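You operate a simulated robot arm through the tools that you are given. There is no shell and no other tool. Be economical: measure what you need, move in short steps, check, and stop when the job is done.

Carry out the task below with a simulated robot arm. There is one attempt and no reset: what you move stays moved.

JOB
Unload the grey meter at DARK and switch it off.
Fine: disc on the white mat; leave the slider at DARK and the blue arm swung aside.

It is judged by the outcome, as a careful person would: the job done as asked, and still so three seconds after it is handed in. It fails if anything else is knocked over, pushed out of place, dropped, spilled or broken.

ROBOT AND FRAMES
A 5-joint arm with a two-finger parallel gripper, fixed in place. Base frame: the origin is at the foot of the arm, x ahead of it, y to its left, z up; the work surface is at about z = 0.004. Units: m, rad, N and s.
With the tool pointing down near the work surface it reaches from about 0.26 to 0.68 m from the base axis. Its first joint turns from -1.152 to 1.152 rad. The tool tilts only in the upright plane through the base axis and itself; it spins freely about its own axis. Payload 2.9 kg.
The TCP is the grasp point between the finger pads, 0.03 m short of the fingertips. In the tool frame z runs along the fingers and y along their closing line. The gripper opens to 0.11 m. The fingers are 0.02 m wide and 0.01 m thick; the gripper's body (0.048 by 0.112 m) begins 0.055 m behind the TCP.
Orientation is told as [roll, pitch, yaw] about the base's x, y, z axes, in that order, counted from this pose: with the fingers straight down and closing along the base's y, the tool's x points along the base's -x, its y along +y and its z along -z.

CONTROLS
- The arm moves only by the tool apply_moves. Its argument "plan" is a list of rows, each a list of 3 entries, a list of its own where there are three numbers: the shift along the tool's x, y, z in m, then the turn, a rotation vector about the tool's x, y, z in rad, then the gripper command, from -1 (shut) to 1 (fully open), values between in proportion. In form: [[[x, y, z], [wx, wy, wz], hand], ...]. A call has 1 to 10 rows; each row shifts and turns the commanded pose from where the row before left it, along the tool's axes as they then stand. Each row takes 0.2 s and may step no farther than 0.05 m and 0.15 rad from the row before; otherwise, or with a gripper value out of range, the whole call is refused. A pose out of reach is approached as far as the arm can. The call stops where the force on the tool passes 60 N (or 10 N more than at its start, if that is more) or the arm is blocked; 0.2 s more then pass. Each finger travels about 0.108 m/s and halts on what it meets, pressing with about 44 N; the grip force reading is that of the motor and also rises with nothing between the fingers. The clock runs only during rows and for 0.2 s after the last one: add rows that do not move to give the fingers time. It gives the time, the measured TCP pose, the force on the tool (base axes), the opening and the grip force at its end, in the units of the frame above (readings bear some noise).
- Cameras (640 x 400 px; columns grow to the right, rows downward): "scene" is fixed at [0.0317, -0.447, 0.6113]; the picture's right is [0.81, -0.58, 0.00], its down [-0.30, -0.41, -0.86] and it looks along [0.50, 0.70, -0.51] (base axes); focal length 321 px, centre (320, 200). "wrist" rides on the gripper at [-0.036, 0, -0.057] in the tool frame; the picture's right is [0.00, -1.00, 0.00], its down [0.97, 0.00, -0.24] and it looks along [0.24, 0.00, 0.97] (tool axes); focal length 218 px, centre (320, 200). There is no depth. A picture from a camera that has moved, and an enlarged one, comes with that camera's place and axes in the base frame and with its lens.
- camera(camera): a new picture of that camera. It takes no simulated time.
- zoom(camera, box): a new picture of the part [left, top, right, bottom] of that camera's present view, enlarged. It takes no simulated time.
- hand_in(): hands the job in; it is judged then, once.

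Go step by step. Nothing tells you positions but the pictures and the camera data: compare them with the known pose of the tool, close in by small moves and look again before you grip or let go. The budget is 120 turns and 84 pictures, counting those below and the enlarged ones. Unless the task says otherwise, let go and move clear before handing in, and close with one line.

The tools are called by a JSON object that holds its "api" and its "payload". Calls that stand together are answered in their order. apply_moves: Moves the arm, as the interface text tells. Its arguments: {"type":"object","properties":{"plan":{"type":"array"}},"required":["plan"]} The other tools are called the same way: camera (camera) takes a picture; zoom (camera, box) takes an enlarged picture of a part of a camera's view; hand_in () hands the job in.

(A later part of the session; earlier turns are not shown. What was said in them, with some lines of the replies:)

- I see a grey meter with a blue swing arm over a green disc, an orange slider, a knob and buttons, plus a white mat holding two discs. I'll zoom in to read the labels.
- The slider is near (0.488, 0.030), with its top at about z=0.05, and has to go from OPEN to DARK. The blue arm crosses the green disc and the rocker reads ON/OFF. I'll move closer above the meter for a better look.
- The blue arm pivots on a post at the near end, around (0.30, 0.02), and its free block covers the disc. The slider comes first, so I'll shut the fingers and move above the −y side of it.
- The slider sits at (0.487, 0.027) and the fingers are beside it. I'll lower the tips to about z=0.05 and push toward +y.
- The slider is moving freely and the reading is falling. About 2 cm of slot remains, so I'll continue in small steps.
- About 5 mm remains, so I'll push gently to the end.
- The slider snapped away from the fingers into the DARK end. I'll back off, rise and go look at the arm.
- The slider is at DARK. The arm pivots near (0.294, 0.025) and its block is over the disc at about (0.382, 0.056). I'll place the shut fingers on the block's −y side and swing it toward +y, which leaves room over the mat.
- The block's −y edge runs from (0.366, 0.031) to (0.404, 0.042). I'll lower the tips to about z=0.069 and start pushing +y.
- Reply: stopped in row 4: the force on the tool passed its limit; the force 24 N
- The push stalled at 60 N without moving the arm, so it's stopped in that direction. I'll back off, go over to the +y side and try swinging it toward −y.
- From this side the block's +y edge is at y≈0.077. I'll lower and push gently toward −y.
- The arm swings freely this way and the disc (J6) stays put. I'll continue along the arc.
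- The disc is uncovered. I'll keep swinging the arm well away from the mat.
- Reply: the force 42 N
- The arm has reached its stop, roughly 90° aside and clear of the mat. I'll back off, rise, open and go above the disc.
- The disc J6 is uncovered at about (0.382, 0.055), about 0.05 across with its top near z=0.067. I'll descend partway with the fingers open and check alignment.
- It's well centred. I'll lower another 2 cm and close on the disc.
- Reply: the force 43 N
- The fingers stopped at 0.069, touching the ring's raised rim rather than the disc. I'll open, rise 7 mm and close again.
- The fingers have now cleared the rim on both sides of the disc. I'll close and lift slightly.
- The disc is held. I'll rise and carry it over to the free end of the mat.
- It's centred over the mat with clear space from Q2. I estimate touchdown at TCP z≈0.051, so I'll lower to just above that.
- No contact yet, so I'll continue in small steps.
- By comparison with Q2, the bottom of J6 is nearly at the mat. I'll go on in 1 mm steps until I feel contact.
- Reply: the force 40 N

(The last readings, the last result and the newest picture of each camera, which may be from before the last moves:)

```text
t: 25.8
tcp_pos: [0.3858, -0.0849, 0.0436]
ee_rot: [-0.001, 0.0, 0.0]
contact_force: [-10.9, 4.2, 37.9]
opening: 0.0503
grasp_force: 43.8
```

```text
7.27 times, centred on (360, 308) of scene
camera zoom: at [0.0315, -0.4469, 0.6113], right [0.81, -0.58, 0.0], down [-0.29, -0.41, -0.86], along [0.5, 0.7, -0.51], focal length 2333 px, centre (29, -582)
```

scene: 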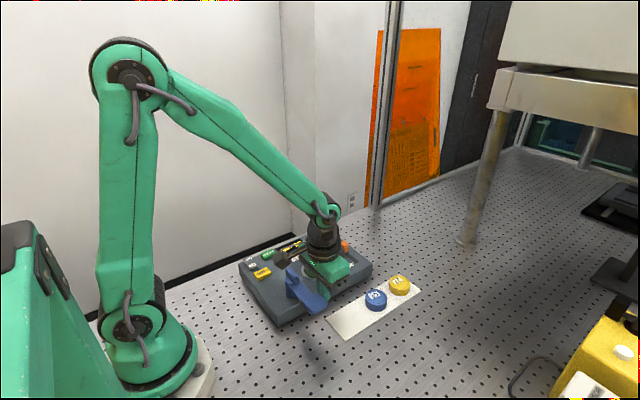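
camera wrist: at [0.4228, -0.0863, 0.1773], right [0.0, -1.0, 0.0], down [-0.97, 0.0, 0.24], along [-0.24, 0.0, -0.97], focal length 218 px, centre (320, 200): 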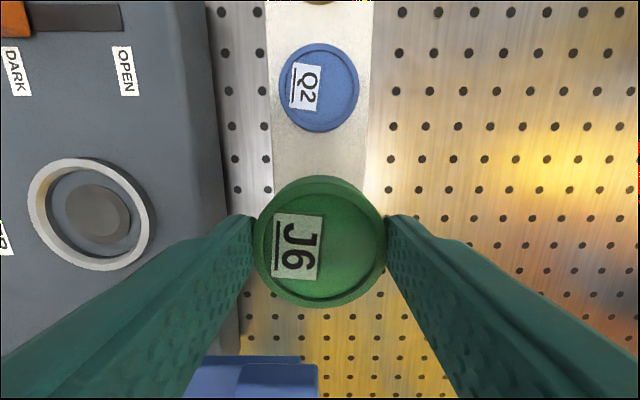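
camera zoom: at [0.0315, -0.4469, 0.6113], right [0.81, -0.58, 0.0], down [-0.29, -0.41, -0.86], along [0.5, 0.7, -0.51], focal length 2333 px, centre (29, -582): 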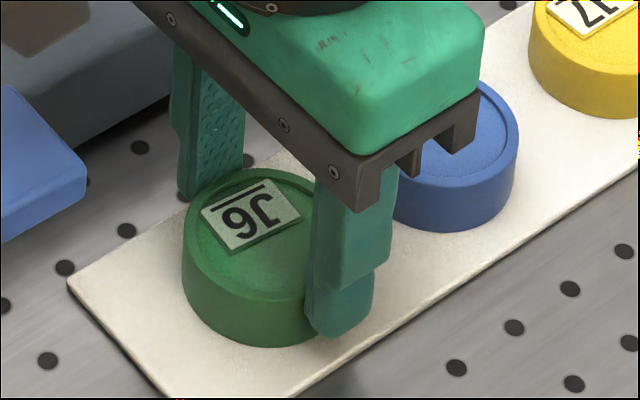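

The disc has touched down. I'll ease up 1.5 mm to relieve the pressure, open moderately and rise.

{"api": "apply_moves", "payload": {"plan": [[[0, 0, -0.0015], [0, 0, 0], -1], [[0, 0, 0], [0, 0, 0], 0.2], [[0, 0, 0], [0, 0, 0], 0.4], [[0, 0, -0.02], [0, 0, 0], 0.4], [[0, 0, -0.04], [0, 0, 0], 0.4], [[0, 0, -0.045], [0, 0, 0], 0.4]]}}

{"api": "camera", "payload": {"camera": "wrist"}}

{"api": "zoom", "payload": {"camera": "scene", "box": [235, 220, 435, 345]}}

```text
t: 27.2
tcp_pos: [0.3857, -0.0838, 0.1504]
ee_rot: [0.001, 0.003, 0.001]
contact_force: [0.8, -1.2, 0.2]
opening: 0.0768
grasp_force: 0.0
```

```text
40 pictures are left
camera wrist: at [0.4217, -0.0855, 0.2057], right [0.0, -1.0, 0.0], down [-0.97, 0.0, 0.24], along [-0.24, 0.0, -0.97], focal length 218 px, centre (320, 200)
```

wrist: 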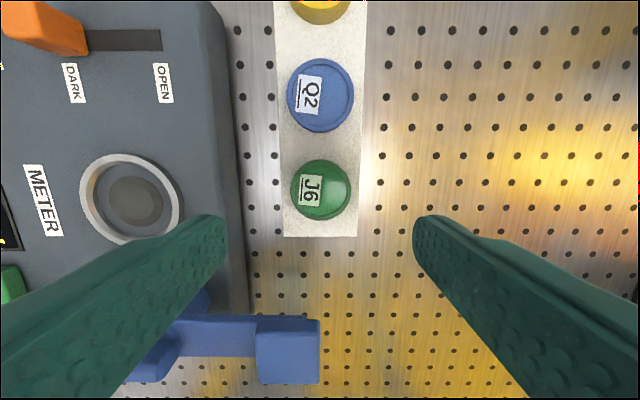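

```text
3.20 times, centred on (335, 282) of scene
camera zoom: at [0.0317, -0.447, 0.6113], right [0.81, -0.58, 0.0], down [-0.3, -0.41, -0.86], along [0.5, 0.7, -0.51], focal length 1026 px, centre (272, -64)
```

zoom: 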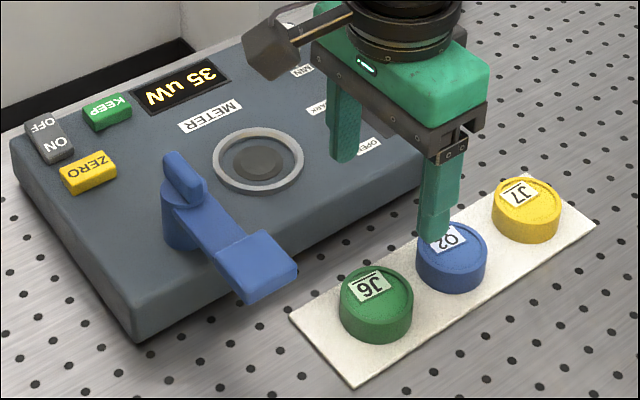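

J6 sits flat and fully on the mat. Next is the rocker, which is ON with its OFF end on the +y side near (0.25, 0.186). I'll go above it with the fingers shut.

{"api": "apply_moves", "payload": {"plan": [[[0, 0, -0.03], [0, 0, 0], 0.4], [[0.017, 0.0365, 0], [0, 0, 0], -1], [[0.017, 0.0365, 0], [0, 0, 0], -1], [[0.017, 0.0365, 0], [0, 0, 0], -1], [[0.017, 0.0365, 0], [0, 0, 0], -1], [[0.017, 0.0365, 0], [0, 0, 0], -1], [[0.017, 0.0365, 0], [0, 0, 0], -1], [[0.01, 0.0365, 0], [0, 0, 0], -1]]}}

{"api": "camera", "payload": {"camera": "wrist"}}

{"api": "zoom", "payload": {"camera": "scene", "box": [235, 220, 335, 300]}}

```text
t: 29.0
tcp_pos: [0.2721, 0.1707, 0.1783]
ee_rot: [0.001, 0.0, 0.0]
contact_force: [0.1, -0.6, -0.1]
opening: 0.0
grasp_force: 37.8
```

```text
38 pictures are left
camera wrist: at [0.3089, 0.1692, 0.2353], right [0.0, -1.0, 0.0], down [-0.97, 0.0, 0.24], along [-0.24, 0.0, -0.97], focal length 218 px, centre (320, 200)
```

wrist: 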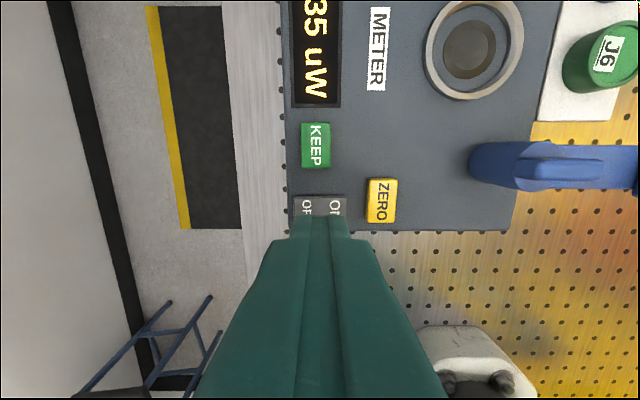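

```text
5.00 times, centred on (285, 260) of scene
camera zoom: at [0.0317, -0.447, 0.6113], right [0.81, -0.58, 0.0], down [-0.3, -0.41, -0.86], along [0.5, 0.7, -0.51], focal length 1604 px, centre (495, -100)
```

zoom: 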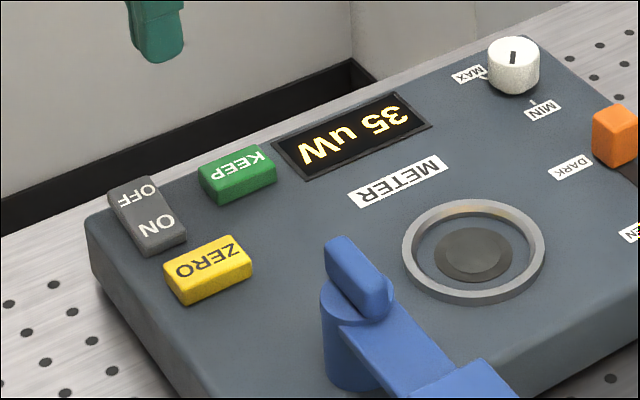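

The rocker spans y≈0.145–0.192 at x≈0.252, with OFF at the high-y end. I'll position at (0.252, 0.184), lower partway and check.

{"api": "apply_moves", "payload": {"plan": [[[0.02, 0.0135, 0], [0, 0, 0], -1], [[0, 0, 0.04], [0, 0, 0], -1], [[0, 0, 0.035], [0, 0, 0], -1]]}}

{"api": "camera", "payload": {"camera": "wrist"}}

{"api": "zoom", "payload": {"camera": "scene", "box": [235, 220, 335, 300]}}

```text
t: 29.8
tcp_pos: [0.254, 0.1832, 0.1027]
ee_rot: [0.001, -0.001, -0.001]
contact_force: [-0.2, 1.3, 0.0]
opening: 0.0
grasp_force: 37.1
```

```text
36 pictures are left
camera wrist: at [0.2896, 0.1832, 0.1592], right [0.0, -1.0, 0.0], down [-0.97, 0.0, 0.24], along [-0.24, 0.0, -0.97], focal length 218 px, centre (320, 200)
```

wrist: 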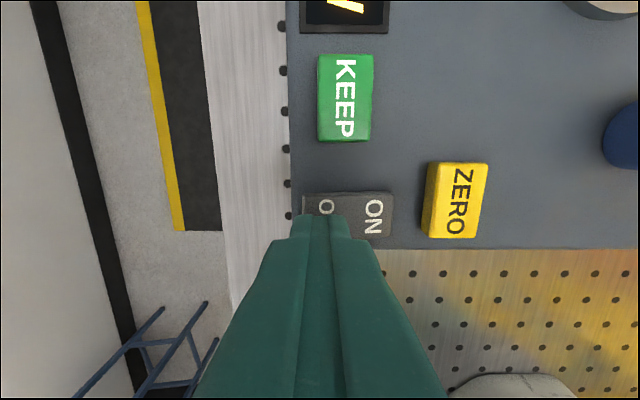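

```text
5.00 times, centred on (285, 260) of scene
camera zoom: at [0.0317, -0.447, 0.6113], right [0.81, -0.58, 0.0], down [-0.3, -0.41, -0.86], along [0.5, 0.7, -0.51], focal length 1604 px, centre (495, -100)
```

zoom: 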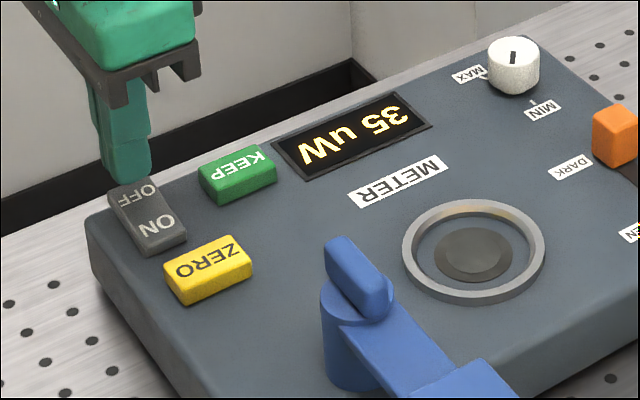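

It's aligned over OFF. I'll press down in small steps.

{"api": "apply_moves", "payload": {"plan": [[[0.001, 0.001, 0.012], [0, 0, 0], -1], [[0, 0, 0.004], [0, 0, 0], -1], [[0, 0, 0.003], [0, 0, 0], -1], [[0, 0, 0.003], [0, 0, 0], -1]]}}

{"api": "zoom", "payload": {"camera": "scene", "box": [235, 220, 335, 300]}}

```text
t: 30.7
tcp_pos: [0.2536, 0.1861, 0.0865]
ee_rot: [0.001, -0.002, 0.002]
contact_force: [-5.2, -2.4, 15.1]
opening: 0.0001
grasp_force: 37.6
stopped in row 4: the force on the tool passed its limit (the readings are from after the stop); the commanded pose is now the measured one
```

```text
5.00 times, centred on (285, 260) of scene
camera zoom: at [0.0317, -0.447, 0.6113], right [0.81, -0.58, 0.0], down [-0.29, -0.41, -0.86], along [0.5, 0.7, -0.51], focal length 1604 px, centre (495, -100)
```

zoom: 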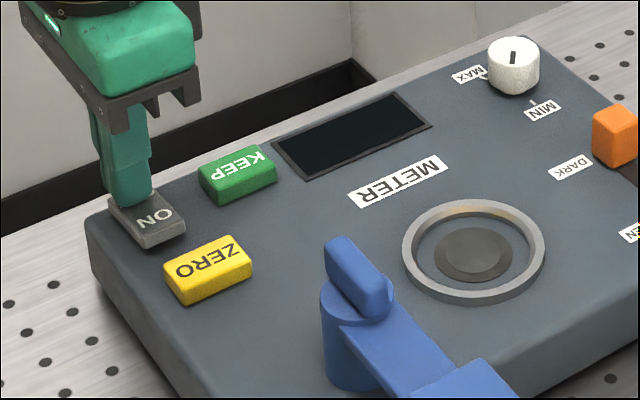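

The display went dark and the rocker has flipped to OFF. I'll lift clear and check everything.

{"api": "apply_moves", "payload": {"plan": [[[0, 0, -0.01], [0, 0, 0], -1], [[0, 0, -0.04], [0, 0, 0], -1], [[0, 0, -0.045], [0, 0, 0], -1], [[0, 0, -0.045], [0, 0, 0], -1], [[-0.02, 0, -0.03], [0, 0, 0], -1], [[0, 0, 0], [0, 0, 0], -1]]}}

{"api": "zoom", "payload": {"camera": "scene", "box": [230, 210, 430, 345]}}

{"api": "camera", "payload": {"camera": "wrist"}}

```text
t: 32.1
tcp_pos: [0.2737, 0.1846, 0.2558]
ee_rot: [0.0, -0.003, 0.002]
contact_force: [-0.1, 0.1, 1.0]
opening: 0.0001
grasp_force: 37.4
```

```text
2.96 times, centred on (330, 278) of scene
camera zoom: at [0.0317, -0.447, 0.6113], right [0.81, -0.58, 0.0], down [-0.3, -0.41, -0.86], along [0.5, 0.7, -0.51], focal length 950 px, centre (290, -30)
```

zoom: 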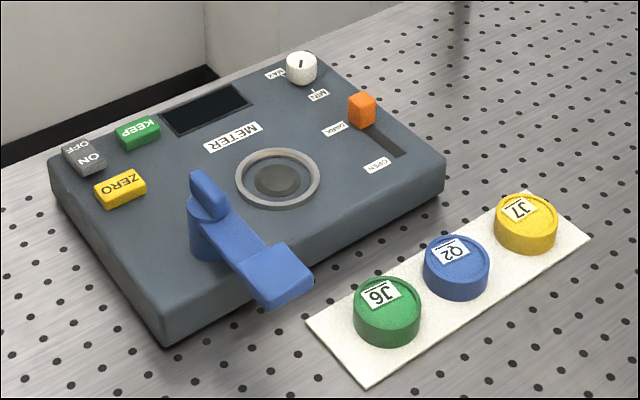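

```text
32 pictures are left
camera wrist: at [0.31, 0.1852, 0.3135], right [0.0, -1.0, 0.0], down [-0.97, 0.0, 0.24], along [-0.24, 0.0, -0.97], focal length 218 px, centre (320, 200)
```

wrist: 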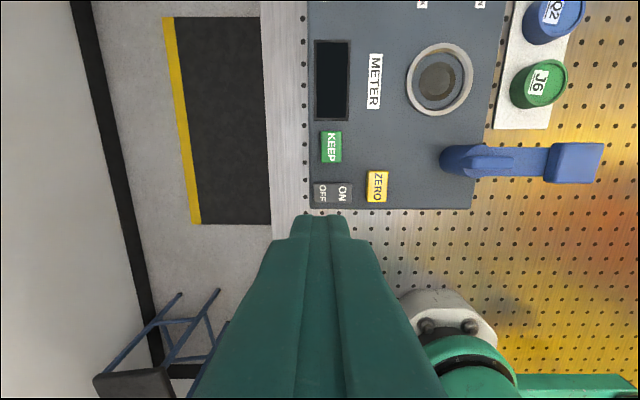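

Everything is in place: slider at DARK, blue arm aside, J6 on the mat, the display off, and the robot clear.

{"api": "hand_in", "payload": {}}

```text
The job is handed in.
```

The grey meter is unloaded and switched off: disc J6 is on the white mat, the slider is at DARK and the blue arm is swung aside.
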